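You operate a simulated robot arm through the tools that you are given. There is no shell and no other tool. Be economical: measure what you need, move in short steps, check, and stop when the job is done.

The job below is to be done with a simulated robot arm. You get a single attempt, and the scene is never put back.

JOB
Put the folded blue cloth from the optics bench top on the low shelf of the optics bench. Put one of the folded grey cloths from the blue bench top on the grey bench top. Put the white hex cap on the low shelf of the blue bench. Take the green holder and put it on the yellow card. Open the upper drawer of the grey console, put the yellow level from the inside of the upper drawer of the grey console in the blue bin and shut the drawer again. Fetch the brass plate and set it in the green tray. Take the blue case and put it on the low shelf of the blue-legged table. Take the pump oil bottle from the optics bench top and leave it on the top of the yellow-edged plate. Put one of the black lens from the optics bench top on the long beige table top. Fetch the move card and set it on the long beige table top. Put the steel post on the blue-legged table top away on the optics bench top. Do these in any order. Set down upright: pump oil bottle.

It is judged by the outcome, as a careful person would: the job done as asked, and still so three seconds after it is handed in. It fails if anything else is knocked over, pushed out of place, dropped, spilled or broken. Lids that push on must go on centred and level and be pressed home; caps that screw on are set level and turned clockwise until they are tight. Flat cloth is picked up by pressing the open fingertips on it (5 to 10 N) and closing them slowly along it; thin cloth reads only 2 to 8 mm in the jaws.

ROBOT AND FRAMES
A 7-joint arm with a two-finger parallel gripper on a trunk, on a base that drives. Base frame: it is fixed to the floor where the robot stands at the start and does not move with it; the origin is under the middle of the robot, x ahead of it, y to its left, z up; the surface under the hand at the start is at about z = 820. Units: mm, rad, N and s.
Its first joint turns from -2.897 to 2.897 rad. Places, roughly: black lens [750, 500, 1000]; blue bin (20x24x8 cm) [-1400, -6100, 800]; blue case [500, -250, 250]; brass plate (7x9x3 cm) [900, -3800, 800]; folded blue cloth (8x6x2 cm) [500, 0, 800]; folded grey cloth (8x6x2 cm) [-1100, -7000, 800]; green holder [-250, -7500, 1000]; green tray (26x20x8 cm) [-1100, -4800, 300]; grey bench top [100, -7500, 900]; long beige table top [-1200, 1300, 800]; low shelf of the blue bench [-1200, -6500, 300]; low shelf of the blue-legged table [-1200, -500, 200]; low shelf of the optics bench [700, -200, 300]; move card [-1000, 0, 750]; optics bench top [700, -200, 800]; pump oil bottle [500, 0, 1000]; steel post (5x5x15 cm) [-1400, 100, 800]; top of the yellow-edged plate (30x20 cm) [-1060, 780, 800]; upper drawer of the grey console [900, -5200, 700]; white hex cap (5x5x3 cm) [-1300, -6500, 800]; yellow card [250, -7500, 750]; yellow level [1000, -5000, 750]. Payload 3.43 kg.
The tool frame sits at the grasp point between the pads (the TCP): z along the fingers, y along the line on which they close. The tips reach 30 mm beyond it. Largest opening 94 mm; finger width 28, thickness 10; the body of the gripper, 50 by 96 mm, starts 55 mm behind the TCP.
Orientation is told as [roll, pitch, yaw] about the base's x, y, z axes, in that order, counted from this pose: with the fingers straight down and closing along the base's y, the tool's x points along the base's -x, its y along +y and its z along -z.

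CONTROLS
- The arm moves only by the tool jog_arm. Its argument "plan" is one flat list of numbers, 7 for each row, row after row: the shift along the base's x, y, z in units of 100 mm (1.0 is 100 mm), then the turn, a rotation vector about the base's x, y, z in units of 60 degrees (1.0 is 60 degrees), then the finger opening in mm, from 0 to 94. In form: [tx, ty, tz, wx, wy, wz, fingers, tx, ty, tz, wx, wy, wz, fingers, ...]. A call has 1 to 12 rows; each row is the pose to reach, as a shift and turn from the pose commanded when the call began. A call with a number of a shift or a turn outside -1 to 1 is refused whole. A row lasts 0.2 s, in which the tool goes at most 50 mm and 0.15 rad; a call with a longer step from one row to the next is refused whole, and so is a gripper value outside its range. A pose out of reach is approached as far as the arm can. The call stops where the force on the tool passes 40 N (or 10 N more than at its start, if that is more) or the arm is blocked; 0.2 s more then pass. The fingers move at their own pace (about 45 mm/s each) and stop on an object; they squeeze with about 35 N. The grip force told is the motor's: it shows also when the fingers shut on nothing. Time passes only in rows, and 0.2 s behind the last, so rows that repeat a pose let the fingers close. The reply holds the time, the measured pose of the TCP, the force on the tool along the base axes, the opening and the grip force, in the units named above and with some noise, with the torque about the TCP (base axes, N m) and any sound that the robot's microphone picked up.
- Cameras (640 x 400 px; columns grow to the right, rows downward): "scene" is now at [506.1, 159.2, 1167]; the picture's right is [-0.55, -0.84, 0.00], its down [-0.33, 0.22, -0.92] and it looks along [0.77, -0.50, -0.40] (base axes); focal length 214 px, centre (320, 200). "wrist" rides on the gripper at [76, 14, -103] in the tool frame; the picture's right is [-0.18, 0.98, 0.00], its down [-0.75, -0.14, -0.64] and it looks along [-0.63, -0.12, 0.77] (tool axes); focal length 243 px, centre (320, 200).
- get_image(camera): a new picture of that camera. No time passes.
- lift_body(by): slides the trunk up (or, below 0, down) by that many mm; the arm and the scene camera ride with it, the base frame stays. It gives what a move gives, with no picture.
- base_move(legs): drives the robot by 1 to 6 legs, each [ahead, left, turn to the left] in mm, mm and rad, along the robot's own axes; the way and the turn of a leg run together, so that a leg with both is an arc; at most 1500 mm and 3.142 rad a leg. The arm and the cameras ride along, it lands a little off, and it stops where it bumps. It gives what a move gives.
- aim_head(pan, tilt): turns the head with the scene camera to pan (to the left, within 1.798 rad either way) and tilt (down, from -0.506 to 1.204), counted from straight ahead of the robot. It gives what a move gives.
- measure_at(camera, pixels): for up to 12 pixels [column, row] of the newest picture of that camera ("zoom" is the newest enlarged one), the place [x, y, z] in the base frame of the surface seen there, good to about 2 mm, but the place of the scene camera against the robot may be out by one fixed shift of up to 25 mm in any direction. No time passes.
- zoom(camera, box): a new picture of the part [left, top, right, bottom] of that camera's present view, enlarged. No time passes.
- close_job(): hands the job in; it is judged then, once.

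Work in short steps. Measure before you move; look again where a grasp or a placing could have gone wrong, and mend it. You have 378 turns and 334 pictures in all, those below and enlarged ones among them. Open the gripper and draw the arm clear of the work before you hand the job in, unless the task says otherwise; then end with one line.

The tools are called after "Request:" by a JSON object that holds its "api" and its "payload". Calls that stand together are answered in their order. jog_arm: Moves the arm, as the interface text tells. Its arguments: {"type":"object","properties":{"plan":{"type":"array","items":{"type":"number"}}},"required":["plan"]} The other tools are called the same way: lift_body (by) slides the trunk up or down; base_move (legs) drives the base; aim_head (pan, tilt) turns the head that bears the scene camera; get_image (camera) takes a picture; measure_at (camera, pixels) gives the place of the surface under pixels of a picture; zoom (camera, box) takes an enlarged picture of a part of a camera's view; close_job () hands the job in.

At the start:

```text
t: 0.0
eef_pos: [695.5, 14.3, 1150.3]
orientation: [0.0, -0.002, -0.001]
contact_force: [0.7, 0.5, 0.4]
ft_torque: [-0.01, 0.0, -0.01]
finger_gap: 94.0
grip_force: 0.0
trunk travel left (down, up): [-225.0, 265.0]
robot x, y, heading: [-2.5, 0.4, -0.0]
head pan, tilt: [-0.581, 0.41]
```

scene: 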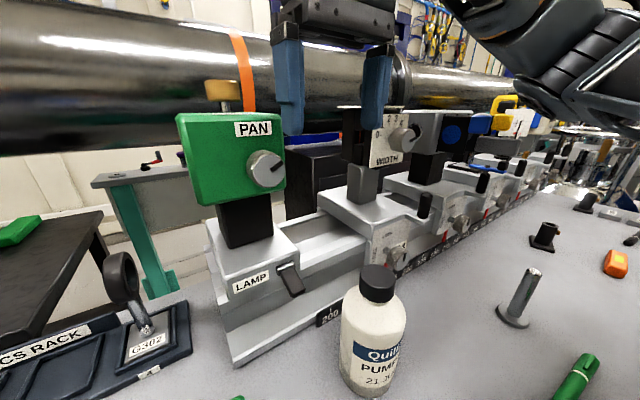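
wrist: 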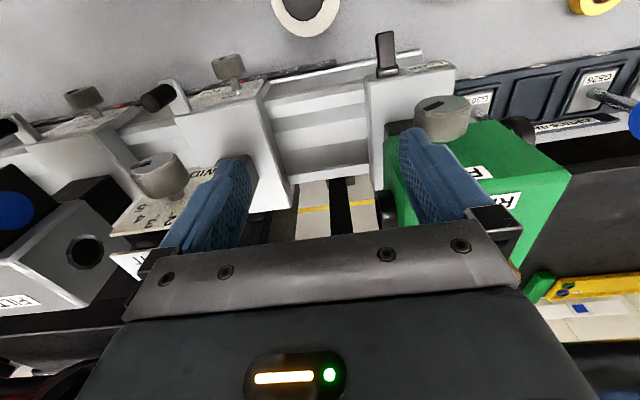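

I start by looking around the optics bench; first the head to the front, tilted down.

Request:
{"api": "aim_head", "payload": {"pan": 0.0, "tilt": 0.9}}

Request:
{"api": "get_image", "payload": {"camera": "scene"}}

Request:
{"api": "aim_head", "payload": {"pan": 0.9, "tilt": 0.7}}

Request:
{"api": "get_image", "payload": {"camera": "scene"}}

Request:
{"api": "aim_head", "payload": {"pan": -0.9, "tilt": 0.7}}

Request:
{"api": "get_image", "payload": {"camera": "scene"}}

```text
t: 1.0
eef_pos: [694.4, 14.3, 1150.7]
orientation: [-0.001, 0.001, 0.0]
contact_force: [0.2, 0.5, -0.2]
ft_torque: [0.01, 0.0, 0.01]
finger_gap: 94.2
grip_force: 0.0
trunk travel left (down, up): [-225.0, 265.0]
robot x, y, heading: [-1.7, -2.4, -0.002]
head pan, tilt: [0.0, 0.901]
```

```text
331 pictures are left
```

scene: 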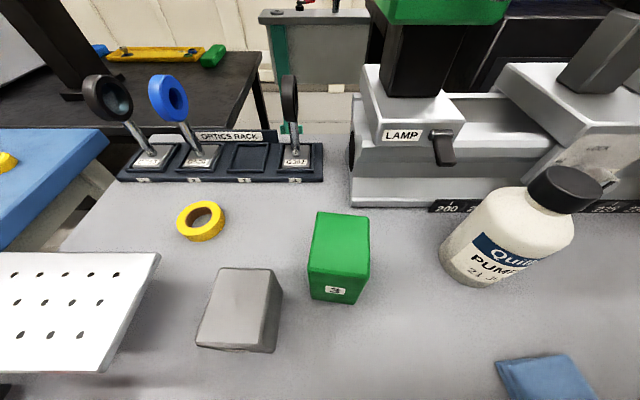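

```text
t: 2.2
eef_pos: [694.4, 14.1, 1151.4]
orientation: [0.001, 0.0, 0.002]
contact_force: [-0.7, -0.1, 0.9]
ft_torque: [0.01, 0.01, 0.0]
finger_gap: 94.0
grip_force: 0.0
trunk travel left (down, up): [-225.0, 265.0]
robot x, y, heading: [1.5, -0.2, -0.002]
head pan, tilt: [0.901, 0.7]
```

```text
330 pictures are left
```

scene: 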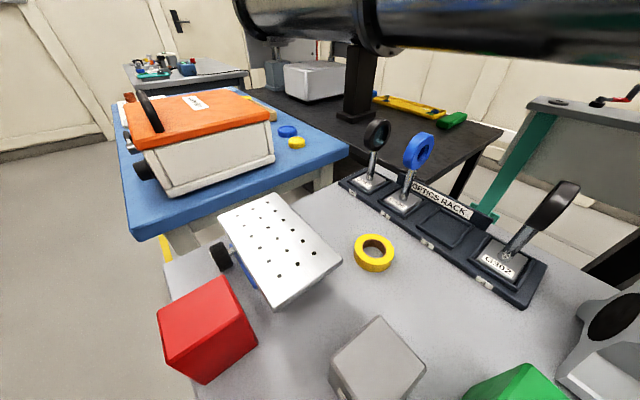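

```text
t: 4.0
eef_pos: [695.9, 15.7, 1151.2]
orientation: [-0.001, -0.001, -0.001]
contact_force: [0.4, -0.3, -0.4]
ft_torque: [0.03, 0.01, 0.01]
finger_gap: 94.1
grip_force: 0.0
trunk travel left (down, up): [-225.0, 265.0]
robot x, y, heading: [1.8, -4.7, -0.001]
head pan, tilt: [-0.901, 0.7]
```

```text
329 pictures are left
```

scene: 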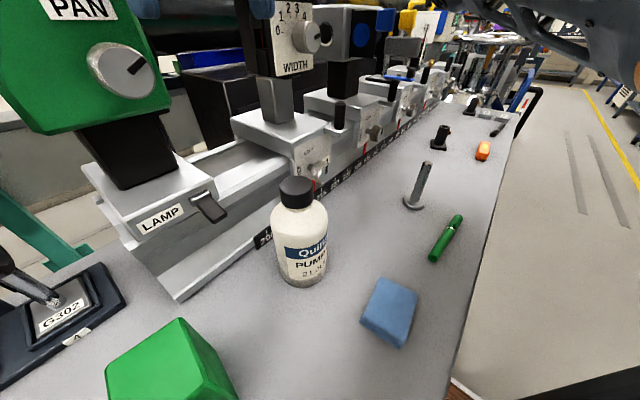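

Blue cloth at (390,310), bottle at (300,230). I measure these and the table surface.

Request:
{"api": "measure_at", "payload": {"camera": "scene", "pixels": [[390, 298], [378, 279], [416, 293], [403, 347], [361, 324], [297, 186], [302, 283], [450, 330], [340, 330], [470, 250]]}}

Request:
{"api": "zoom", "payload": {"camera": "scene", "box": [240, 150, 500, 400]}}

Request:
{"api": "measure_at", "payload": {"camera": "wrist", "pixels": [[300, 20], [440, 115], [330, 60]]}}

```text
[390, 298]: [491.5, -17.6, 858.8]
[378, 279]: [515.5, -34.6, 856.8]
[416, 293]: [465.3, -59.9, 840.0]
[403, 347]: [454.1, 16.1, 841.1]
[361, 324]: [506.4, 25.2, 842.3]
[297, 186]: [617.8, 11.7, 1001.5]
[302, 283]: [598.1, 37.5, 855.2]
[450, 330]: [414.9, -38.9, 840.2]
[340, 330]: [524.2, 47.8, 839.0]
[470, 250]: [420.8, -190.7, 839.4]
```

```text
1.60 times, centred on (370, 275) of scene
```

zoom: 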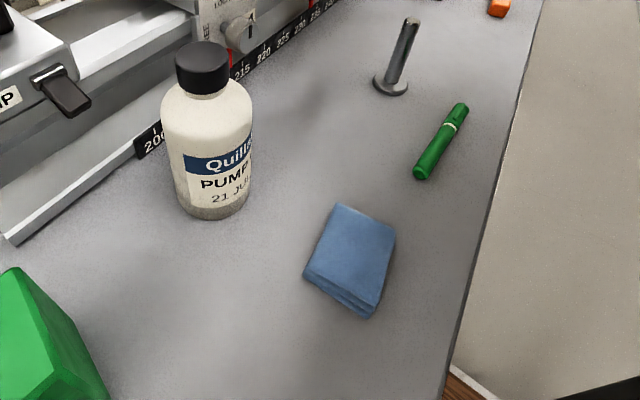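

```text
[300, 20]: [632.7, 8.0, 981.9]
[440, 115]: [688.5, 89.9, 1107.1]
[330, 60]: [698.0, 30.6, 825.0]
```

The wrist view puts the bench at z≈825 and the scene camera reads ~+20 in z and ~-15 in x. I back off 250 mm to bring the cloth in reach and to see the low shelf.

Request:
{"api": "base_move", "payload": {"legs": [[-250, 0, 0]]}}

Request:
{"api": "aim_head", "payload": {"pan": -0.3, "tilt": 0.9}}

Request:
{"api": "get_image", "payload": {"camera": "scene"}}

Request:
{"api": "get_image", "payload": {"camera": "wrist"}}

```text
t: 5.8
eef_pos: [448.5, 15.8, 1150.7]
orientation: [-0.001, 0.0, 0.001]
contact_force: [0.1, 0.2, 0.2]
ft_torque: [-0.04, -0.03, -0.01]
finger_gap: 93.9
grip_force: 0.0
trunk travel left (down, up): [-225.0, 265.0]
robot x, y, heading: [-246.9, -0.2, 0.001]
head pan, tilt: [-0.901, 0.7]
```

```text
t: 6.8
eef_pos: [448.4, 14.9, 1150.2]
orientation: [0.0, 0.002, 0.002]
contact_force: [0.5, 0.4, -0.8]
ft_torque: [0.04, 0.0, -0.01]
finger_gap: 93.7
grip_force: 0.1
trunk travel left (down, up): [-225.0, 265.0]
robot x, y, heading: [-247.5, 1.3, 0.002]
head pan, tilt: [-0.3, 0.901]
```

```text
327 pictures are left
```

scene: 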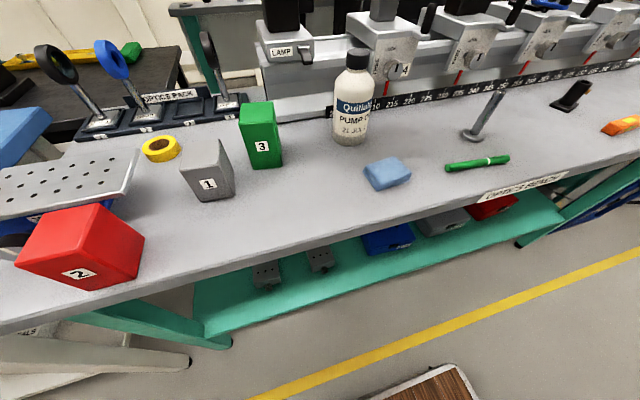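

```text
326 pictures are left
```

wrist: 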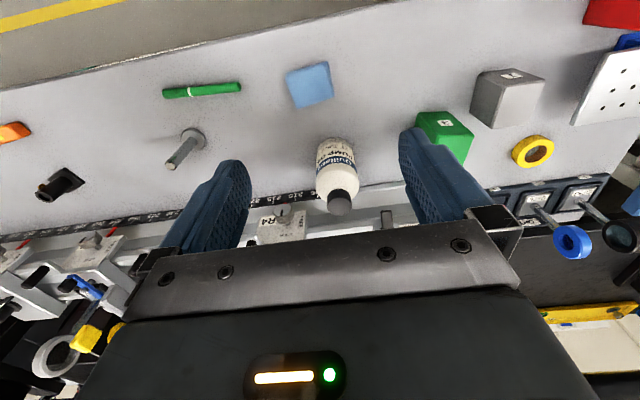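

Now the wrist view shows the cloth at (308,85). I measure its corners, the bottle cap, and shelf features from the scene.

Request:
{"api": "measure_at", "payload": {"camera": "wrist", "pixels": [[286, 70], [325, 62], [334, 95], [295, 106], [309, 84], [339, 202], [370, 80], [200, 88], [450, 135], [505, 85]]}}

Request:
{"api": "measure_at", "payload": {"camera": "scene", "pixels": [[385, 168], [359, 52], [385, 240], [440, 222], [300, 300], [480, 230], [490, 205], [370, 235], [405, 228], [385, 255], [420, 240]]}}

Request:
{"api": "zoom", "payload": {"camera": "scene", "box": [200, 170, 560, 350]}}

```text
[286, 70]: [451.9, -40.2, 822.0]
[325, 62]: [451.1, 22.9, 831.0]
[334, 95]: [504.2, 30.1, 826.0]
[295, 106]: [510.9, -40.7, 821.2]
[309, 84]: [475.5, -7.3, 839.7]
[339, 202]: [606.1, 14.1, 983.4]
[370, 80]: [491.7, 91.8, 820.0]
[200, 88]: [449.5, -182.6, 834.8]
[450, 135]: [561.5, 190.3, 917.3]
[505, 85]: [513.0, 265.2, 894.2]
```

```text
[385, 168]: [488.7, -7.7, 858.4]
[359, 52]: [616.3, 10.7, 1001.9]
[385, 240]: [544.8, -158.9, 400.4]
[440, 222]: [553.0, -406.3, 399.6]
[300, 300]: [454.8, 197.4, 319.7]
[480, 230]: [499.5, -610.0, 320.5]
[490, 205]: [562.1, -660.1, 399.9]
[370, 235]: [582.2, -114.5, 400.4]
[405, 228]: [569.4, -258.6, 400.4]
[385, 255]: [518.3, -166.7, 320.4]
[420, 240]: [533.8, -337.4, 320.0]
```

```text
1.78 times, centred on (380, 260) of scene
```

zoom: 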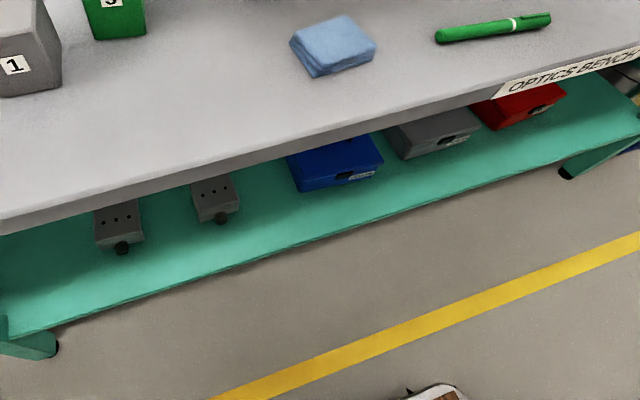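

I measure the shelf's front edge, the boxes and the gap, in the zoomed picture.

Request:
{"api": "measure_at", "payload": {"camera": "zoom", "pixels": [[230, 265], [290, 245], [220, 205], [145, 235], [50, 250], [260, 210], [302, 186], [380, 172], [293, 152], [240, 195], [560, 155], [200, 180]]}}

Request:
{"api": "measure_at", "payload": {"camera": "scene", "pixels": [[300, 244], [400, 215], [470, 197], [345, 232], [300, 230], [390, 215]]}}

```text
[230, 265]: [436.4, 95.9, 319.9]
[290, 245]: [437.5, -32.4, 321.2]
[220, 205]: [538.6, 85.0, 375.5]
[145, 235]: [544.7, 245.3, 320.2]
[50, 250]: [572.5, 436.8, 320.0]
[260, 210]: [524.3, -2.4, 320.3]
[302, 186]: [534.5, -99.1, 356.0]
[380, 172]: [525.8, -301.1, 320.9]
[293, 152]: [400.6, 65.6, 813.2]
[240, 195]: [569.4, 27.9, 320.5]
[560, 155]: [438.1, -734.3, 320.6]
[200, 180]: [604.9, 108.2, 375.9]
```

```text
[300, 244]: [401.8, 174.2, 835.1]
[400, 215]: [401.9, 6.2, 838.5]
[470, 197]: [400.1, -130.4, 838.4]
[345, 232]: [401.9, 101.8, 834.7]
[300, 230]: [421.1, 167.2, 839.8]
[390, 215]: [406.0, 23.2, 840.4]
```

Grey cases' tops are ~z 380 (true), shelf ~z 300. I take an enlarged wrist view of the cloth to get its yaw.

Request:
{"api": "zoom", "payload": {"camera": "wrist", "box": [260, 40, 360, 125]}}

```text
4.71 times, centred on (310, 82) of wrist
```

zoom: 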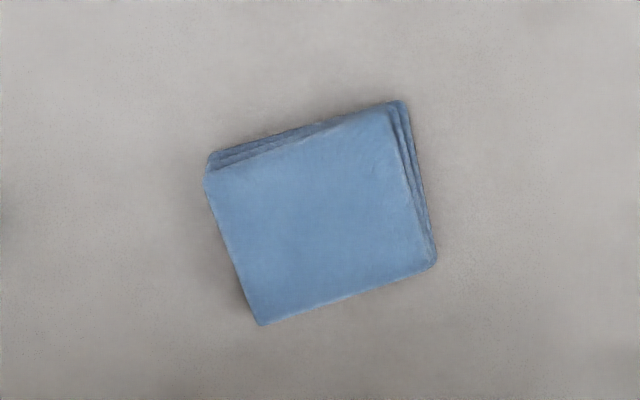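

Request:
{"api": "measure_at", "payload": {"camera": "zoom", "pixels": [[220, 172], [385, 118], [415, 268], [265, 318], [315, 215], [205, 175], [432, 268]]}}

```text
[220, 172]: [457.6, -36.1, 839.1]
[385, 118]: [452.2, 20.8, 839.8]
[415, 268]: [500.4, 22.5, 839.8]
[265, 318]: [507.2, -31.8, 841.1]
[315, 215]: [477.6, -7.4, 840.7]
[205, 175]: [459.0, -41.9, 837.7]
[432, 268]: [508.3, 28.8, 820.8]
```

The cloth's centre is (480,-6), top z 840, about 4° yaw, ~60 mm across y. I lower the trunk fully, then align over it.

Request:
{"api": "lift_body", "payload": {"by": -225}}

Request:
{"api": "jog_arm", "payload": {"plan": [0.3, -0.2, 0, 0, 0, 0.07, 94, 0.3, -0.2, 0, 0, 0, 0.07, 94]}}

Request:
{"api": "get_image", "payload": {"camera": "wrist"}}

```text
t: 9.2
eef_pos: [448.8, 15.8, 926.8]
orientation: [-0.001, 0.0, 0.002]
contact_force: [0.5, -0.1, 0.2]
ft_torque: [0.01, 0.0, -0.04]
finger_gap: 93.9
grip_force: 0.2
trunk travel left (down, up): [0.0, 490.0]
robot x, y, heading: [-248.6, -1.2, 0.004]
head pan, tilt: [-0.3, 0.901]
```

```text
t: 9.8
eef_pos: [479.0, -4.6, 925.9]
orientation: [-0.001, 0.0, 0.076]
contact_force: [0.4, -0.6, -0.1]
ft_torque: [0.03, -0.03, -0.01]
finger_gap: 93.9
grip_force: 0.1
trunk travel left (down, up): [0.0, 490.0]
robot x, y, heading: [-248.2, 1.0, 0.001]
head pan, tilt: [-0.3, 0.901]
```

```text
323 pictures are left
```

wrist: 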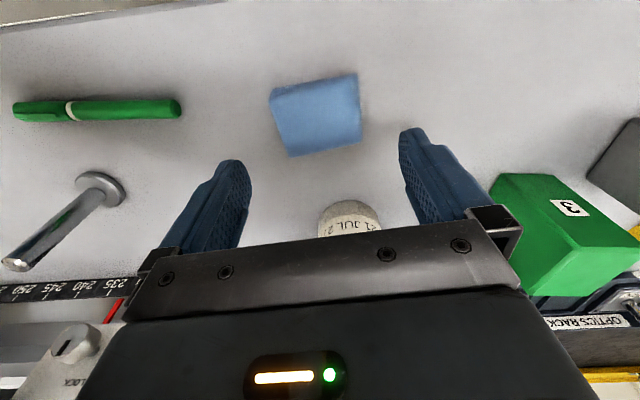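

The cloth sits centred at (317,115). A quick measurement of its left/right edges against the TCP.

Request:
{"api": "measure_at", "payload": {"camera": "wrist", "pixels": [[272, 95], [288, 153], [357, 78], [359, 140], [316, 115]]}}

```text
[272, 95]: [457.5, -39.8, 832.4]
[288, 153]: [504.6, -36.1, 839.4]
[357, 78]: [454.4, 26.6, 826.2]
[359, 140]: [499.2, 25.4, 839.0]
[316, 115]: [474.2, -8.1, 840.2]
```

I descend to tips just above the bench and close.

Request:
{"api": "jog_arm", "payload": {"plan": [0, -0.02, -0.4, 0, 0, 0, 94, 0, -0.02, -0.72, 0, 0, 0, 94, 0, -0.02, -0.72, 0, 0, 0, 50, 0, -0.02, -0.72, 0, 0, 0, 30, 0, -0.02, -0.72, 0, 0, 0, 10, 0, -0.02, -0.72, 0, 0, 0, 0, 0, -0.02, -0.72, 0, 0, 0, 0]}}

```text
t: 11.4
eef_pos: [479.6, -7.2, 853.8]
orientation: [-0.001, 0.002, 0.075]
contact_force: [-0.4, -0.3, 0.0]
ft_torque: [0.01, 0.02, -0.02]
finger_gap: 68.7
grip_force: 34.6
trunk travel left (down, up): [0.0, 490.0]
robot x, y, heading: [-249.3, -2.1, 0.002]
head pan, tilt: [-0.3, 0.901]
```

Gripped at 68.7 mm. I lift 80 mm, back out 230 mm, then descend in front of the bench to learn how low the arm can go with the tool vertical.

Request:
{"api": "jog_arm", "payload": {"plan": [0, 0, 0.4, 0, 0, 0, 0, 0, 0, 0.8, 0, 0, 0, 0]}}

Request:
{"api": "base_move", "payload": {"legs": [[-230, 0, 0]]}}

Request:
{"api": "jog_arm", "payload": {"plan": [0, 0, -0.5, 0, 0, 0, 0, 0, 0, -1, 0, 0, 0, 0]}}

Request:
{"api": "jog_arm", "payload": {"plan": [0, 0, -0.5, 0, 0, 0, 0, 0, 0, -1, 0, 0, 0, 0]}}

Request:
{"api": "jog_arm", "payload": {"plan": [0, 0, -0.5, 0, 0, 0, 0, 0, 0, -1, 0, 0, 0, 0]}}

Request:
{"api": "jog_arm", "payload": {"plan": [0, 0, -0.5, 0, 0, 0, 0, 0, 0, -1, 0, 0, 0, 0]}}

Request:
{"api": "jog_arm", "payload": {"plan": [0, 0, -0.5, 0, 0, 0, 0, 0, 0, -1, 0, 0, 0, 0]}}

```text
t: 12.0
eef_pos: [478.9, -6.3, 933.3]
orientation: [0.001, 0.0, 0.073]
contact_force: [1.0, 0.5, -0.5]
ft_torque: [0.01, 0.03, 0.0]
finger_gap: 68.5
grip_force: 35.1
trunk travel left (down, up): [0.0, 490.0]
robot x, y, heading: [-242.5, -0.8, 0.001]
head pan, tilt: [-0.3, 0.901]
```

```text
t: 13.7
eef_pos: [249.1, -5.7, 933.6]
orientation: [0.0, 0.0, 0.075]
contact_force: [-0.5, -0.1, -0.6]
ft_torque: [0.03, 0.01, 0.01]
finger_gap: 68.6
grip_force: 35.1
trunk travel left (down, up): [0.0, 490.0]
robot x, y, heading: [-478.1, 0.4, -0.001]
head pan, tilt: [-0.3, 0.901]
```

```text
t: 14.3
eef_pos: [249.9, -5.0, 832.9]
orientation: [-0.001, 0.0, 0.077]
contact_force: [-0.2, -0.1, -0.1]
ft_torque: [-0.03, -0.01, -0.01]
finger_gap: 68.4
grip_force: 35.0
trunk travel left (down, up): [0.0, 490.0]
robot x, y, heading: [-475.8, 1.5, -0.001]
head pan, tilt: [-0.3, 0.901]
```

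```text
t: 14.9
eef_pos: [249.4, -3.9, 731.9]
orientation: [0.0, -0.001, 0.075]
contact_force: [0.3, 0.4, 0.4]
ft_torque: [0.01, 0.01, -0.01]
finger_gap: 68.6
grip_force: 34.9
trunk travel left (down, up): [0.0, 490.0]
robot x, y, heading: [-478.5, 0.9, -0.0]
head pan, tilt: [-0.3, 0.901]
```

```text
t: 15.5
eef_pos: [252.4, -4.9, 634.1]
orientation: [0.0, 0.001, 0.075]
contact_force: [-0.3, 0.1, -0.6]
ft_torque: [0.0, -0.02, 0.01]
finger_gap: 68.7
grip_force: 35.3
trunk travel left (down, up): [0.0, 490.0]
robot x, y, heading: [-476.3, -2.7, 0.002]
head pan, tilt: [-0.3, 0.901]
```

```text
t: 16.1
eef_pos: [250.7, -4.7, 529.9]
orientation: [0.0, 0.0, 0.074]
contact_force: [-0.1, 0.5, -0.3]
ft_torque: [0.0, -0.01, 0.0]
finger_gap: 68.5
grip_force: 35.1
trunk travel left (down, up): [0.0, 490.0]
robot x, y, heading: [-478.4, -3.2, 0.004]
head pan, tilt: [-0.3, 0.901]
```

```text
t: 16.7
eef_pos: [248.6, -9.1, 432.5]
orientation: [0.0, -0.001, 0.074]
contact_force: [0.2, -0.4, 0.1]
ft_torque: [0.02, 0.0, -0.01]
finger_gap: 68.3
grip_force: 35.3
trunk travel left (down, up): [0.0, 490.0]
robot x, y, heading: [-479.1, -1.4, 0.006]
head pan, tilt: [-0.3, 0.901]
```

The arm reaches low fine. I lower to z≈360 and look before driving under the bench.

Request:
{"api": "jog_arm", "payload": {"plan": [0, -0.28, -0.4, 0, 0, 0, 0, 0, -0.28, -0.72, 0, 0, 0, 0]}}

Request:
{"api": "aim_head", "payload": {"pan": 0.0, "tilt": 0.9}}

Request:
{"api": "get_image", "payload": {"camera": "scene"}}

Request:
{"api": "get_image", "payload": {"camera": "wrist"}}

```text
t: 17.3
eef_pos: [247.8, -34.5, 359.5]
orientation: [0.0, 0.0, 0.074]
contact_force: [-0.7, -0.4, -0.1]
ft_torque: [0.0, 0.0, 0.01]
finger_gap: 68.5
grip_force: 35.2
trunk travel left (down, up): [0.0, 490.0]
robot x, y, heading: [-476.9, -3.3, 0.005]
head pan, tilt: [-0.3, 0.901]
```

```text
t: 18.1
eef_pos: [247.6, -35.3, 360.3]
orientation: [0.0, 0.001, 0.075]
contact_force: [-0.2, 0.6, -0.6]
ft_torque: [0.01, 0.0, -0.02]
finger_gap: 68.5
grip_force: 35.0
trunk travel left (down, up): [0.0, 490.0]
robot x, y, heading: [-476.9, -1.1, 0.005]
head pan, tilt: [0.0, 0.901]
```

```text
322 pictures are left
```

scene: 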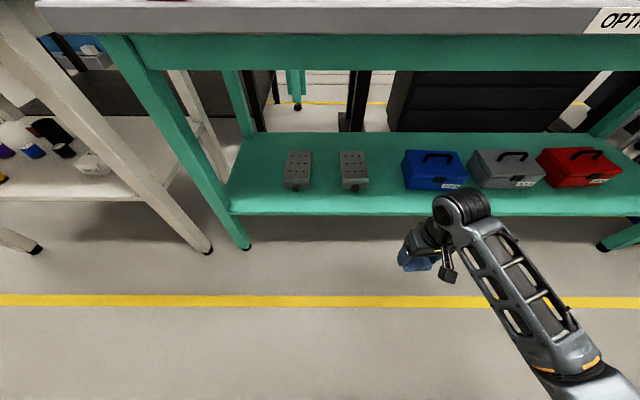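

```text
321 pictures are left
```

wrist: 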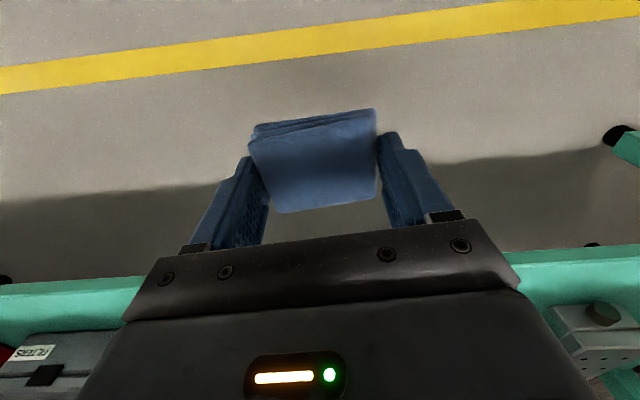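

Now the whole shelf is visible. I measure the apron bottom, shelf edge and items' edges.

Request:
{"api": "measure_at", "payload": {"camera": "scene", "pixels": [[330, 66], [340, 212], [340, 200], [343, 190], [368, 188], [405, 188], [408, 205], [385, 180], [459, 188], [435, 157], [440, 183], [462, 205]]}}

Request:
{"api": "measure_at", "payload": {"camera": "wrist", "pixels": [[560, 252], [60, 285], [560, 262], [560, 320], [10, 355]]}}

Request:
{"api": "zoom", "payload": {"camera": "scene", "box": [270, 120, 500, 264]}}

```text
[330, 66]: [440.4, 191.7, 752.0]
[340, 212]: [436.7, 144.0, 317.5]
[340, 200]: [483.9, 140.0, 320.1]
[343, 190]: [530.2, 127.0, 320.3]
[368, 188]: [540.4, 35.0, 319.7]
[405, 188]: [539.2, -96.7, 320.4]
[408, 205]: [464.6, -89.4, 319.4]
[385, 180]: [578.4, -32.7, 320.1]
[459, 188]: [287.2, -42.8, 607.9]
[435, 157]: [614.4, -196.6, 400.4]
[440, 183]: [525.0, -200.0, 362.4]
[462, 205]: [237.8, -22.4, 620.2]
```

```text
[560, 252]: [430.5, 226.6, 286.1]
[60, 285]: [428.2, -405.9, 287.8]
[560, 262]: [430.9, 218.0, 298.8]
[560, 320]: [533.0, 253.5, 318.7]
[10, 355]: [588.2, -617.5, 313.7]
```

```text
2.78 times, centred on (385, 192) of scene
```

zoom: 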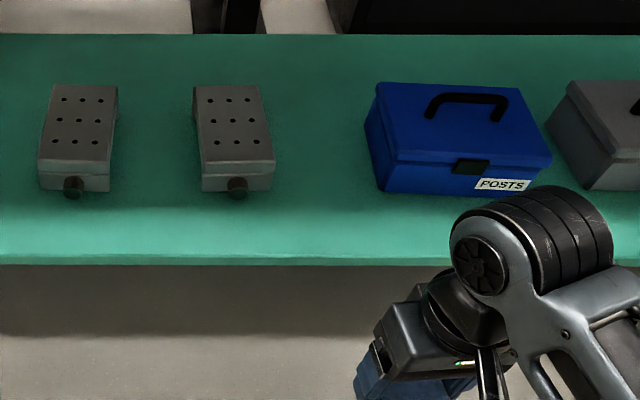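

Shelf true edge x=430, z=300 (scene shift ≈ +7, 0, +20). I drive 230 mm forward with the cloth 15 mm above the shelf level.

Request:
{"api": "base_move", "payload": {"legs": [[230, 0, 0]]}}

Request:
{"api": "get_image", "payload": {"camera": "wrist"}}

```text
t: 19.8
eef_pos: [474.8, -37.3, 360.3]
orientation: [0.0, -0.001, 0.074]
contact_force: [-1.0, 0.2, -1.0]
ft_torque: [-0.02, 0.01, 0.05]
finger_gap: 68.7
grip_force: 34.5
trunk travel left (down, up): [0.0, 490.0]
robot x, y, heading: [-251.3, 1.1, -0.001]
head pan, tilt: [0.0, 0.901]
```

```text
319 pictures are left
```

wrist: 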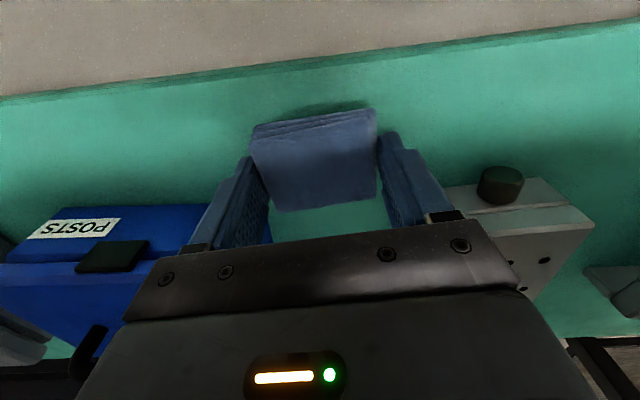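

Cloth is over the shelf with clear shelf on all sides. I lower 26 mm, open, and lift.

Request:
{"api": "jog_arm", "payload": {"plan": [0, 0, -0.15, 0, 0, 0, 0, 0, 0, -0.255, 0, 0, 0, 0, 0, 0, -0.255, 0, 0, 0, 80, 0, 0, -0.255, 0, 0, 0, 88, 0, 0, 0.0, 0, 0, 0, 88, 0, 0, 0.4, 0, 0, 0, 88]}}

Request:
{"api": "get_image", "payload": {"camera": "wrist"}}

```text
t: 21.2
eef_pos: [477.6, -38.8, 402.0]
orientation: [-0.001, -0.001, 0.074]
contact_force: [-0.2, 0.7, 0.3]
ft_torque: [0.01, 0.0, -0.01]
finger_gap: 88.1
grip_force: 0.1
trunk travel left (down, up): [0.0, 490.0]
robot x, y, heading: [-248.6, -0.8, -0.0]
head pan, tilt: [0.0, 0.901]
```

```text
318 pictures are left
```

wrist: 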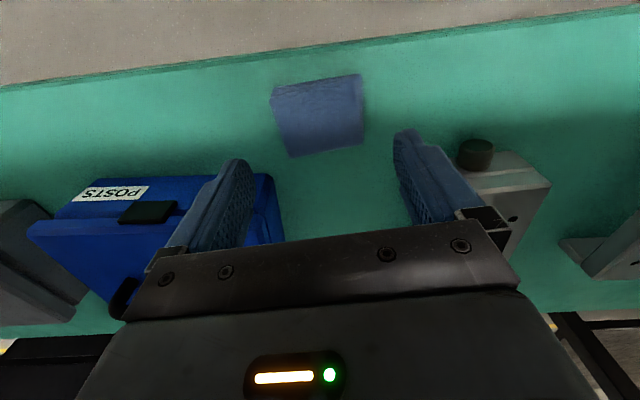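

Cloth lies on the shelf. Next the blue case, beside it: I look at its handle.

Request:
{"api": "zoom", "payload": {"camera": "wrist", "box": [0, 160, 300, 347]}}

Request:
{"api": "zoom", "payload": {"camera": "scene", "box": [270, 60, 600, 266]}}

```text
2.13 times, centred on (150, 254) of wrist
```

zoom: 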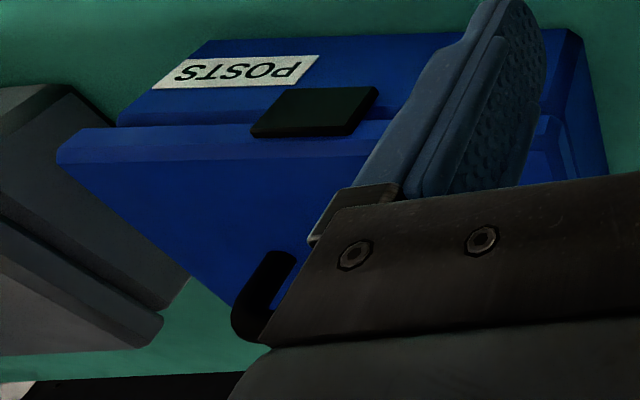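

```text
1.94 times, centred on (435, 163) of scene
```

zoom: 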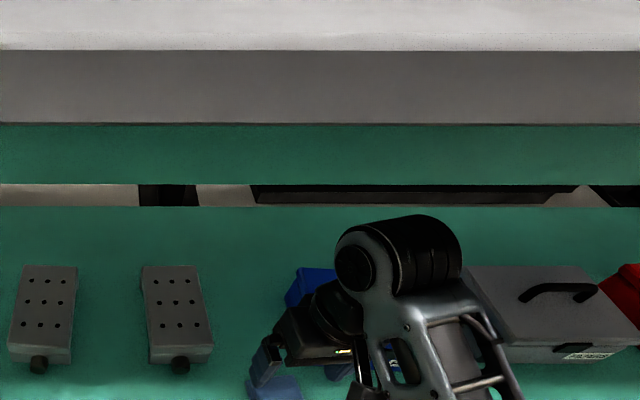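

I back out and measure the forearm's line to judge clearance under the apron (bottom z≈732).

Request:
{"api": "base_move", "payload": {"legs": [[-240, 0, 0]]}}

Request:
{"api": "get_image", "payload": {"camera": "scene"}}

Request:
{"api": "zoom", "payload": {"camera": "scene", "box": [380, 120, 540, 220]}}

```text
t: 23.0
eef_pos: [239.6, -38.6, 401.1]
orientation: [0.001, 0.0, 0.074]
contact_force: [0.9, 0.2, 0.4]
ft_torque: [0.0, -0.04, 0.0]
finger_gap: 88.1
grip_force: 0.1
trunk travel left (down, up): [0.0, 490.0]
robot x, y, heading: [-481.8, -1.5, -0.003]
head pan, tilt: [0.0, 0.901]
```

```text
315 pictures are left
```

scene: 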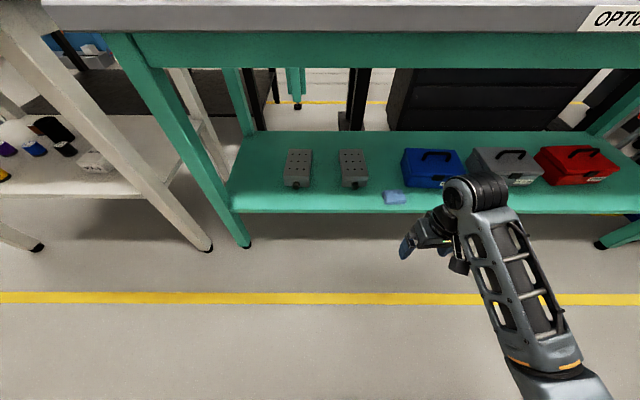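

```text
4.00 times, centred on (460, 170) of scene
```

zoom: 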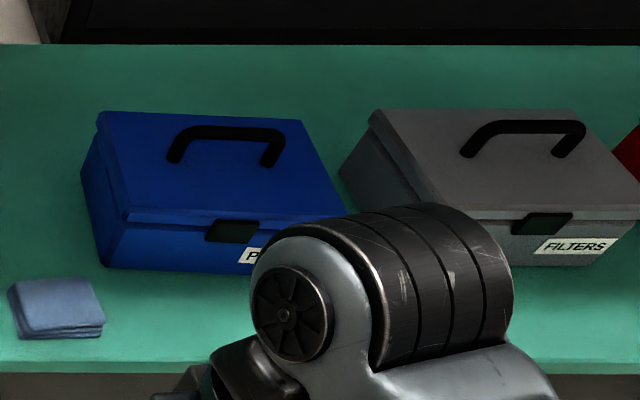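

Request:
{"api": "measure_at", "payload": {"camera": "zoom", "pixels": [[205, 130], [235, 130], [265, 132], [175, 155], [272, 160], [105, 115], [300, 122], [130, 215], [225, 180]]}}

Request:
{"api": "measure_at", "payload": {"camera": "scene", "pixels": [[480, 182], [500, 215], [515, 270], [545, 340], [570, 375], [600, 390]]}}

```text
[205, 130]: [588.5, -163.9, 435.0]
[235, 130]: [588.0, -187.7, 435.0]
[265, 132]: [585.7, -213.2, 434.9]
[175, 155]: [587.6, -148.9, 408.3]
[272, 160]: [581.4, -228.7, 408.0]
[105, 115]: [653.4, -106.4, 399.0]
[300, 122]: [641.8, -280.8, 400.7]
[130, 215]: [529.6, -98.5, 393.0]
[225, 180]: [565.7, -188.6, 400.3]
```

```text
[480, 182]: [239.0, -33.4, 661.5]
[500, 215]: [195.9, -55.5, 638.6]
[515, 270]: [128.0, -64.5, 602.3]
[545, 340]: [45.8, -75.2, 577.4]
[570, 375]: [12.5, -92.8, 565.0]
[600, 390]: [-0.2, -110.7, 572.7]
```

The elbow runs low, so clearance is fine. The handle bar is at true (581,-189), top z≈415, along y skewed ~-4°. I turn the hand +81° and raise to z≈455.

Request:
{"api": "jog_arm", "payload": {"plan": [0, 0, 0.1, 0, 0, 0.13, 88, 0, 0, 0.2, 0, 0, 0.26, 88, 0, 0, 0.3, 0, 0, 0.39, 88, 0, 0, 0.4, 0, 0, 0.52, 88, 0, 0, 0.5, 0, 0, 0.65, 88, 0, 0, 0.53, 0, 0, 0.68, 88]}}

Request:
{"api": "jog_arm", "payload": {"plan": [0, 0, 0, 0, 0, 0.13, 60, 0, 0, 0, 0, 0, 0.26, 60, 0, 0, 0, 0, 0, 0.39, 60, 0, 0, 0, 0, 0, 0.52, 60, 0, 0, 0, 0, 0, 0.65, 60, 0, 0, 0, 0, 0, 0.675, 60]}}

Request:
{"api": "base_move", "payload": {"legs": [[0, -150, 0], [335, 0, 0]]}}

Request:
{"api": "get_image", "payload": {"camera": "wrist"}}

Request:
{"api": "get_image", "payload": {"camera": "scene"}}

```text
t: 24.4
eef_pos: [238.9, -38.0, 453.7]
orientation: [-0.001, 0.0, 0.789]
contact_force: [0.2, -0.2, -0.4]
ft_torque: [-0.01, 0.03, -0.04]
finger_gap: 88.2
grip_force: 0.0
trunk travel left (down, up): [0.0, 490.0]
robot x, y, heading: [-486.0, 0.8, -0.002]
head pan, tilt: [0.0, 0.901]
```

```text
t: 25.8
eef_pos: [238.9, -38.6, 454.9]
orientation: [0.0, 0.001, 1.498]
contact_force: [0.4, -0.1, 0.3]
ft_torque: [-0.01, -0.05, 0.0]
finger_gap: 59.8
grip_force: 0.0
trunk travel left (down, up): [0.0, 490.0]
robot x, y, heading: [-486.6, -1.9, 0.0]
head pan, tilt: [0.0, 0.901]
```

```text
t: 29.0
eef_pos: [575.1, -190.9, 453.8]
orientation: [-0.001, -0.001, 1.488]
contact_force: [0.7, 0.2, 0.0]
ft_torque: [-0.02, 0.0, -0.04]
finger_gap: 60.0
grip_force: 0.2
trunk travel left (down, up): [0.0, 490.0]
robot x, y, heading: [-151.7, -148.8, -0.004]
head pan, tilt: [0.0, 0.901]
```

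```text
313 pictures are left
```

wrist: 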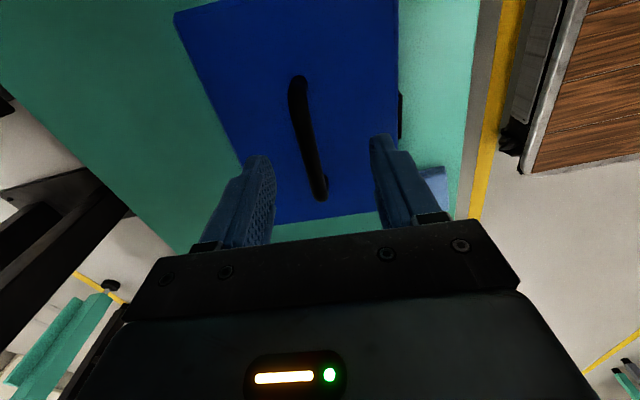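

```text
312 pictures are left
```

scene: 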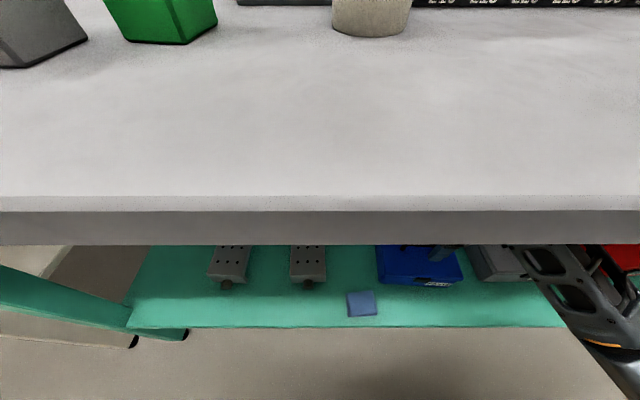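

The handle runs from (298,80) to (320,195) in the wrist view; I measure it.

Request:
{"api": "measure_at", "payload": {"camera": "wrist", "pixels": [[303, 105], [308, 135], [314, 165], [319, 190], [298, 80]]}}

```text
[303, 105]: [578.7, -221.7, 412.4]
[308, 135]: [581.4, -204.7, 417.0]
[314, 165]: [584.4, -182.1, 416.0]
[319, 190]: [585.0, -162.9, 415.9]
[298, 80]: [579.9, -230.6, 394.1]
```

Bar centre (582.5,-190). I shift +7 mm in x, descend to z≈417 and close on it.

Request:
{"api": "jog_arm", "payload": {"plan": [0.07, 0, 0, 0, 0, -0.02, 60, 0.07, 0, -0.37, 0, 0, -0.02, 60, 0.07, 0, -0.37, 0, 0, -0.02, 0, 0.07, 0, -0.37, 0, 0, -0.02, 0, 0.07, 0, -0.37, 0, 0, -0.02, 0, 0.07, 0, -0.37, 0, 0, -0.02, 0]}}

```text
t: 30.4
eef_pos: [582.3, -189.2, 418.0]
orientation: [-0.001, 0.0, 1.467]
contact_force: [1.0, 0.5, 0.3]
ft_torque: [-0.01, -0.02, -0.04]
finger_gap: 11.8
grip_force: 35.0
trunk travel left (down, up): [0.0, 490.0]
robot x, y, heading: [-152.6, -152.1, 0.0]
head pan, tilt: [0.0, 0.901]
```

Handle gripped (11.8 mm). Lift 35 mm and back straight out.

Request:
{"api": "jog_arm", "payload": {"plan": [0, 0, 0.15, 0, 0, 0, 0, 0, 0, 0.35, 0, 0, 0, 0]}}

Request:
{"api": "base_move", "payload": {"legs": [[-450, 0, 0]]}}

Request:
{"api": "aim_head", "payload": {"pan": 1.7, "tilt": 0.5}}

Request:
{"api": "get_image", "payload": {"camera": "scene"}}

Request:
{"api": "get_image", "payload": {"camera": "wrist"}}

```text
t: 31.0
eef_pos: [582.3, -193.2, 452.0]
orientation: [0.0, -0.001, 1.466]
contact_force: [-0.6, 0.5, -5.5]
ft_torque: [-0.02, -0.01, 0.0]
finger_gap: 11.5
grip_force: 35.2
trunk travel left (down, up): [0.0, 490.0]
robot x, y, heading: [-151.1, -149.5, -0.008]
head pan, tilt: [0.0, 0.901]
```

```text
t: 33.2
eef_pos: [232.3, -187.1, 452.2]
orientation: [0.002, 0.0, 1.471]
contact_force: [-0.7, 0.4, -5.4]
ft_torque: [-0.03, 0.01, 0.05]
finger_gap: 11.5
grip_force: 35.3
trunk travel left (down, up): [0.0, 490.0]
robot x, y, heading: [-500.9, -141.7, -0.001]
head pan, tilt: [0.0, 0.901]
stopped in leg 1: the robot was blocked; the commanded pose is now the measured one
```

```text
t: 35.0
eef_pos: [232.5, -187.0, 452.5]
orientation: [0.0, -0.001, 1.469]
contact_force: [0.0, 0.1, -5.0]
ft_torque: [-0.04, -0.02, 0.0]
finger_gap: 11.4
grip_force: 35.3
trunk travel left (down, up): [0.0, 490.0]
robot x, y, heading: [-498.5, -150.6, -0.001]
head pan, tilt: [1.7, 0.499]
```

```text
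311 pictures are left
```

scene: 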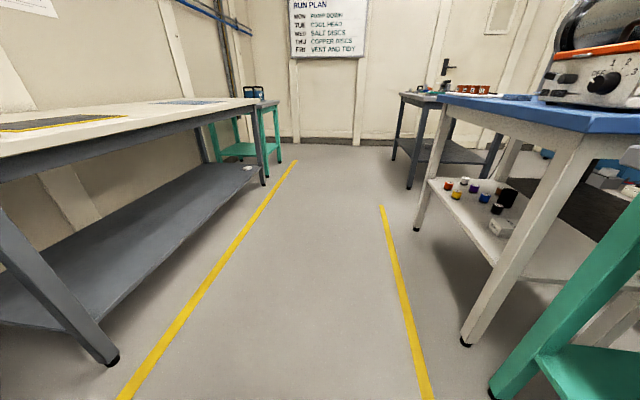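

```text
310 pictures are left
```

wrist: 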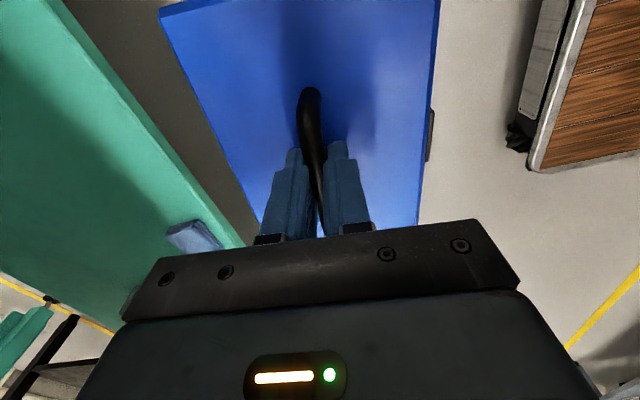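

The base was blocked behind at x≈-500. I measure surroundings: the cart in the wrist view right (560,100), and the tables in the scene view.

Request:
{"api": "measure_at", "payload": {"camera": "wrist", "pixels": [[560, 40], [535, 165], [600, 130], [520, 130], [630, 60]]}}

Request:
{"api": "measure_at", "payload": {"camera": "scene", "pixels": [[105, 355], [100, 145], [200, 260], [260, 180], [120, 390], [425, 390], [485, 330], [490, 395], [20, 180], [300, 340]]}}

Request:
{"api": "aim_head", "payload": {"pan": -1.7, "tilt": 0.5}}

Request:
{"api": "get_image", "payload": {"camera": "scene"}}

```text
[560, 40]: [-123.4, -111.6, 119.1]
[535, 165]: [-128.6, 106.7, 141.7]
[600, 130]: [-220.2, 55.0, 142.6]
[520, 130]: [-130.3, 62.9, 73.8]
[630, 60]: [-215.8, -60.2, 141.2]
```

```text
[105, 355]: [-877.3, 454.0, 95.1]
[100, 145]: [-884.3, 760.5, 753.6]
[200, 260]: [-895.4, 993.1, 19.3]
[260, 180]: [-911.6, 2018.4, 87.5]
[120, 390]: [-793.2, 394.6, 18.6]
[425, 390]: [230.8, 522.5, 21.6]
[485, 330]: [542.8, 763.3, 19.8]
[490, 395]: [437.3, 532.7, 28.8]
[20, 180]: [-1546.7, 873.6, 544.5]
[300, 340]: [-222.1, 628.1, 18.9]
```

```text
t: 37.8
eef_pos: [231.5, -185.7, 453.4]
orientation: [0.001, 0.002, 1.469]
contact_force: [0.4, -0.5, -5.0]
ft_torque: [-0.06, 0.03, -0.01]
finger_gap: 11.5
grip_force: 35.0
trunk travel left (down, up): [0.0, 490.0]
robot x, y, heading: [-500.5, -146.2, -0.002]
head pan, tilt: [-1.7, 0.499]
```

```text
309 pictures are left
```

scene: 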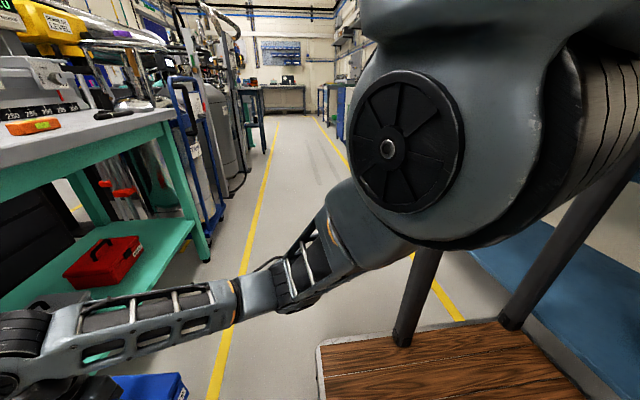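

That wood deck is the robot's own base (half-size ~372×257); the aisle runs x≈-880 to 400. I retract the arm to radius ~640, step forward 100, and turn right 90° to view the table behind.

Request:
{"api": "jog_arm", "payload": {"plan": [-0.45, 0, 0, 0, 0, 0, 0, -0.9, 0, 0, 0, 0, 0, 0]}}

Request:
{"api": "base_move", "payload": {"legs": [[100, 0, 0], [0, 0, -1.5708]]}}

Request:
{"api": "aim_head", "payload": {"pan": -1.5, "tilt": 0.5}}

Request:
{"api": "get_image", "payload": {"camera": "scene"}}

```text
t: 38.4
eef_pos: [140.5, -188.5, 452.8]
orientation: [0.0, 0.0, 1.471]
contact_force: [0.1, 0.5, -5.1]
ft_torque: [-0.03, -0.03, 0.04]
finger_gap: 11.5
grip_force: 34.8
trunk travel left (down, up): [0.0, 490.0]
robot x, y, heading: [-499.4, -150.7, -0.002]
head pan, tilt: [-1.7, 0.499]
```

```text
t: 43.4
eef_pos: [-439.1, -788.7, 452.7]
orientation: [0.0, 0.0, -0.097]
contact_force: [-0.5, -0.2, -4.6]
ft_torque: [-0.02, 0.0, 0.0]
finger_gap: 11.6
grip_force: 35.0
trunk travel left (down, up): [0.0, 490.0]
robot x, y, heading: [-398.9, -146.5, -1.566]
head pan, tilt: [-1.7, 0.499]
```

```text
t: 44.1
eef_pos: [-439.2, -788.6, 451.8]
orientation: [0.001, 0.0, -0.098]
contact_force: [0.0, 0.7, -5.2]
ft_torque: [0.0, 0.01, -0.03]
finger_gap: 11.4
grip_force: 35.2
trunk travel left (down, up): [0.0, 490.0]
robot x, y, heading: [-399.5, -146.4, -1.574]
head pan, tilt: [-1.499, 0.499]
```

```text
308 pictures are left
```

scene: 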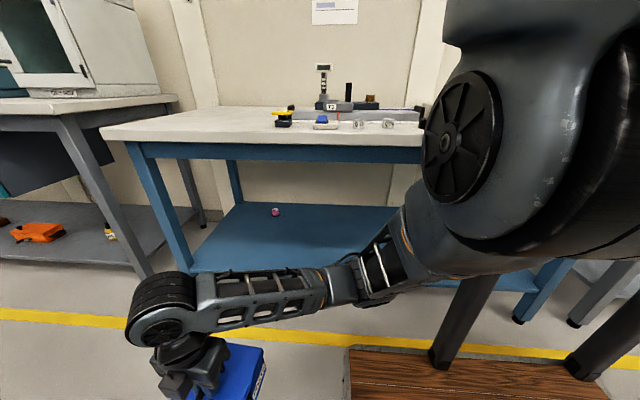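

The blue-legged table's shelf is at (290,230), nearly empty. I measure shelf, legs and top.

Request:
{"api": "measure_at", "payload": {"camera": "scene", "pixels": [[190, 262], [165, 200], [300, 235], [276, 212], [270, 265], [540, 270], [250, 152], [250, 140], [240, 207], [385, 212], [520, 320], [185, 272]]}}

Request:
{"api": "zoom", "payload": {"camera": "scene", "box": [250, 60, 440, 180]}}

```text
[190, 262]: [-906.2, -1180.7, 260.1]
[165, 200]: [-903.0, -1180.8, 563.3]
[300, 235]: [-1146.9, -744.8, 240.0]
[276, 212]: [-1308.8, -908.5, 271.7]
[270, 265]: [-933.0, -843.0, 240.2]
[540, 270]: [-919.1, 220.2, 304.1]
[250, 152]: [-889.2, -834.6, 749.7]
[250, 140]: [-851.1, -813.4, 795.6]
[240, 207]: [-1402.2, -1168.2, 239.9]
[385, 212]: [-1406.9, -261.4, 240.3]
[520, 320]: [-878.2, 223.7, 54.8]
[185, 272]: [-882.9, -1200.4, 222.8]
```

```text
3.33 times, centred on (345, 120) of scene
```

zoom: 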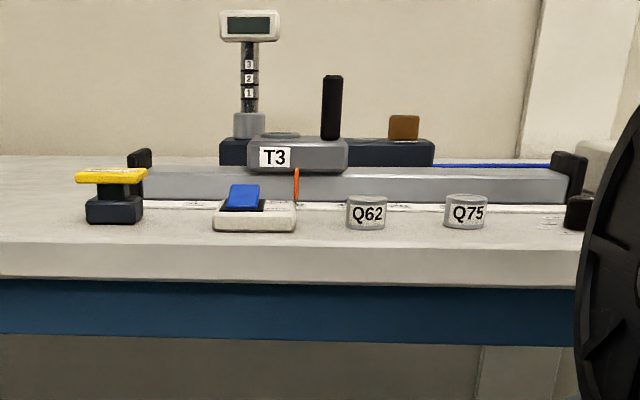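

Shelf is at true z≈220, free over y -1100..200; apron bottom ≈730. I lower the case to bottom z≈262, move to aisle centre-right, turn to face the table, then inspect.

Request:
{"api": "jog_arm", "payload": {"plan": [0, 0, -0.35, 0, 0, 0, 0, 0, 0, -0.7, 0, 0, 0, 0]}}

Request:
{"api": "base_move", "payload": {"legs": [[350, 280, 0], [0, 0, -1.5708]]}}

Request:
{"api": "aim_head", "payload": {"pan": 0.2, "tilt": 0.8}}

Request:
{"api": "get_image", "payload": {"camera": "scene"}}

```text
t: 44.7
eef_pos: [-438.2, -787.2, 382.7]
orientation: [0.0, -0.002, -0.098]
contact_force: [0.7, -1.0, -5.0]
ft_torque: [0.01, 0.05, 0.01]
finger_gap: 11.6
grip_force: 35.1
trunk travel left (down, up): [0.0, 490.0]
robot x, y, heading: [-398.4, -147.9, -1.572]
head pan, tilt: [-1.499, 0.499]
```

```text
t: 51.3
eef_pos: [-766.3, -458.0, 381.8]
orientation: [-0.002, -0.002, -1.674]
contact_force: [-0.2, -0.7, -4.7]
ft_torque: [0.02, 0.0, 0.01]
finger_gap: 11.4
grip_force: 35.0
trunk travel left (down, up): [0.0, 490.0]
robot x, y, heading: [-125.4, -499.3, 3.135]
head pan, tilt: [-1.499, 0.499]
```

```text
t: 53.0
eef_pos: [-766.3, -458.3, 382.0]
orientation: [0.001, -0.001, -1.673]
contact_force: [-0.2, -0.8, -4.4]
ft_torque: [0.05, -0.02, 0.02]
finger_gap: 11.8
grip_force: 35.0
trunk travel left (down, up): [0.0, 490.0]
robot x, y, heading: [-125.1, -503.9, 3.134]
head pan, tilt: [0.201, 0.799]
```

```text
306 pictures are left
```

scene: 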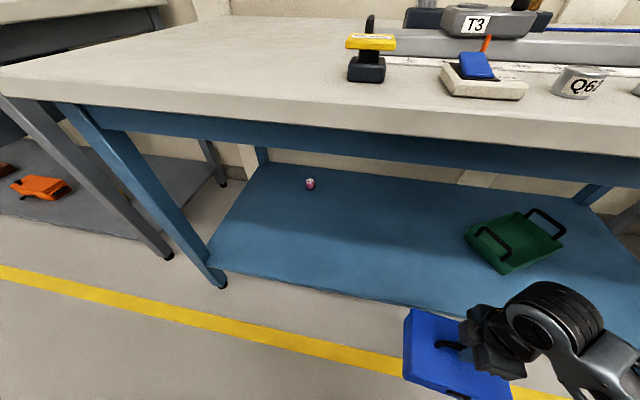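

There is a green tray on the shelf at (515,240). I measure it and the shelf edge.

Request:
{"api": "measure_at", "payload": {"camera": "scene", "pixels": [[466, 235], [505, 272], [564, 242], [515, 213], [490, 232], [380, 302], [230, 266], [380, 250], [300, 138], [300, 100], [450, 310]]}}

```text
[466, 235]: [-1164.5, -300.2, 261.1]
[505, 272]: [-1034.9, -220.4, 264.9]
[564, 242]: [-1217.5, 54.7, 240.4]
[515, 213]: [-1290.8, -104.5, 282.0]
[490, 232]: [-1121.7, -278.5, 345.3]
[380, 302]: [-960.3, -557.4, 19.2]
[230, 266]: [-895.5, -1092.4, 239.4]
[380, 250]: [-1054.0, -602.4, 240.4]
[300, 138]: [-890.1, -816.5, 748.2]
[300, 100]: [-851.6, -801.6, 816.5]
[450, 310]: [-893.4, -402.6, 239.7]
```

Tray occupies y>-300. I go to TCP (-1005,-600).

Request:
{"api": "base_move", "payload": {"legs": [[0, 145, 0], [240, 0, 0]]}}

Request:
{"api": "get_image", "payload": {"camera": "wrist"}}

Request:
{"api": "get_image", "payload": {"camera": "scene"}}

```text
t: 55.7
eef_pos: [-1013.3, -595.2, 382.7]
orientation: [-0.001, 0.0, -1.676]
contact_force: [-0.4, 0.1, -5.2]
ft_torque: [0.0, -0.01, 0.03]
finger_gap: 11.6
grip_force: 35.3
trunk travel left (down, up): [0.0, 490.0]
robot x, y, heading: [-374.1, -637.2, 3.135]
head pan, tilt: [0.201, 0.799]
```

```text
305 pictures are left
```

wrist: 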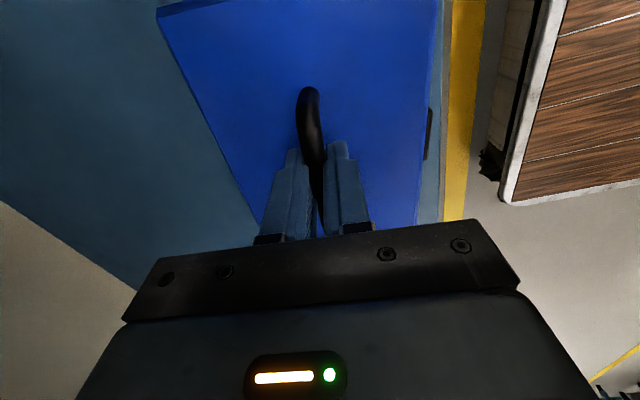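

```text
304 pictures are left
```

scene: 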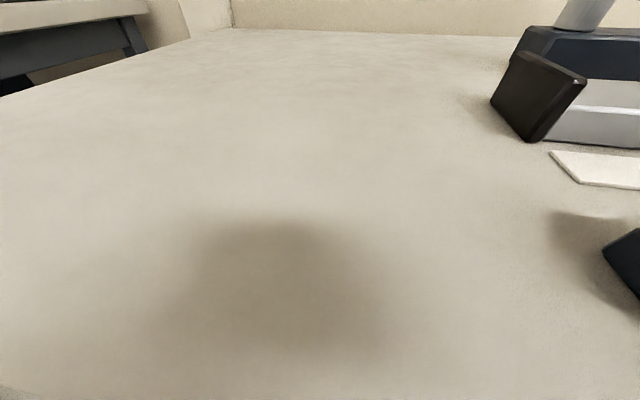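

I lower toward contact (expected TCP z≈338).

Request:
{"api": "jog_arm", "payload": {"plan": [0, 0, -0.25, 0, 0, 0, 0, 0, 0, -0.38, 0, 0, 0, 0, 0, 0, -0.42, 0, 0, 0, 0, 0, 0, -0.44, 0, 0, 0, 0]}}

```text
t: 56.7
eef_pos: [-1014.7, -596.0, 338.9]
orientation: [-0.003, -0.002, -1.677]
contact_force: [0.9, -0.4, 9.6]
ft_torque: [0.06, 0.01, 0.05]
finger_gap: 11.4
grip_force: 35.0
trunk travel left (down, up): [0.0, 490.0]
robot x, y, heading: [-372.9, -641.8, 3.134]
head pan, tilt: [0.201, 0.799]
```

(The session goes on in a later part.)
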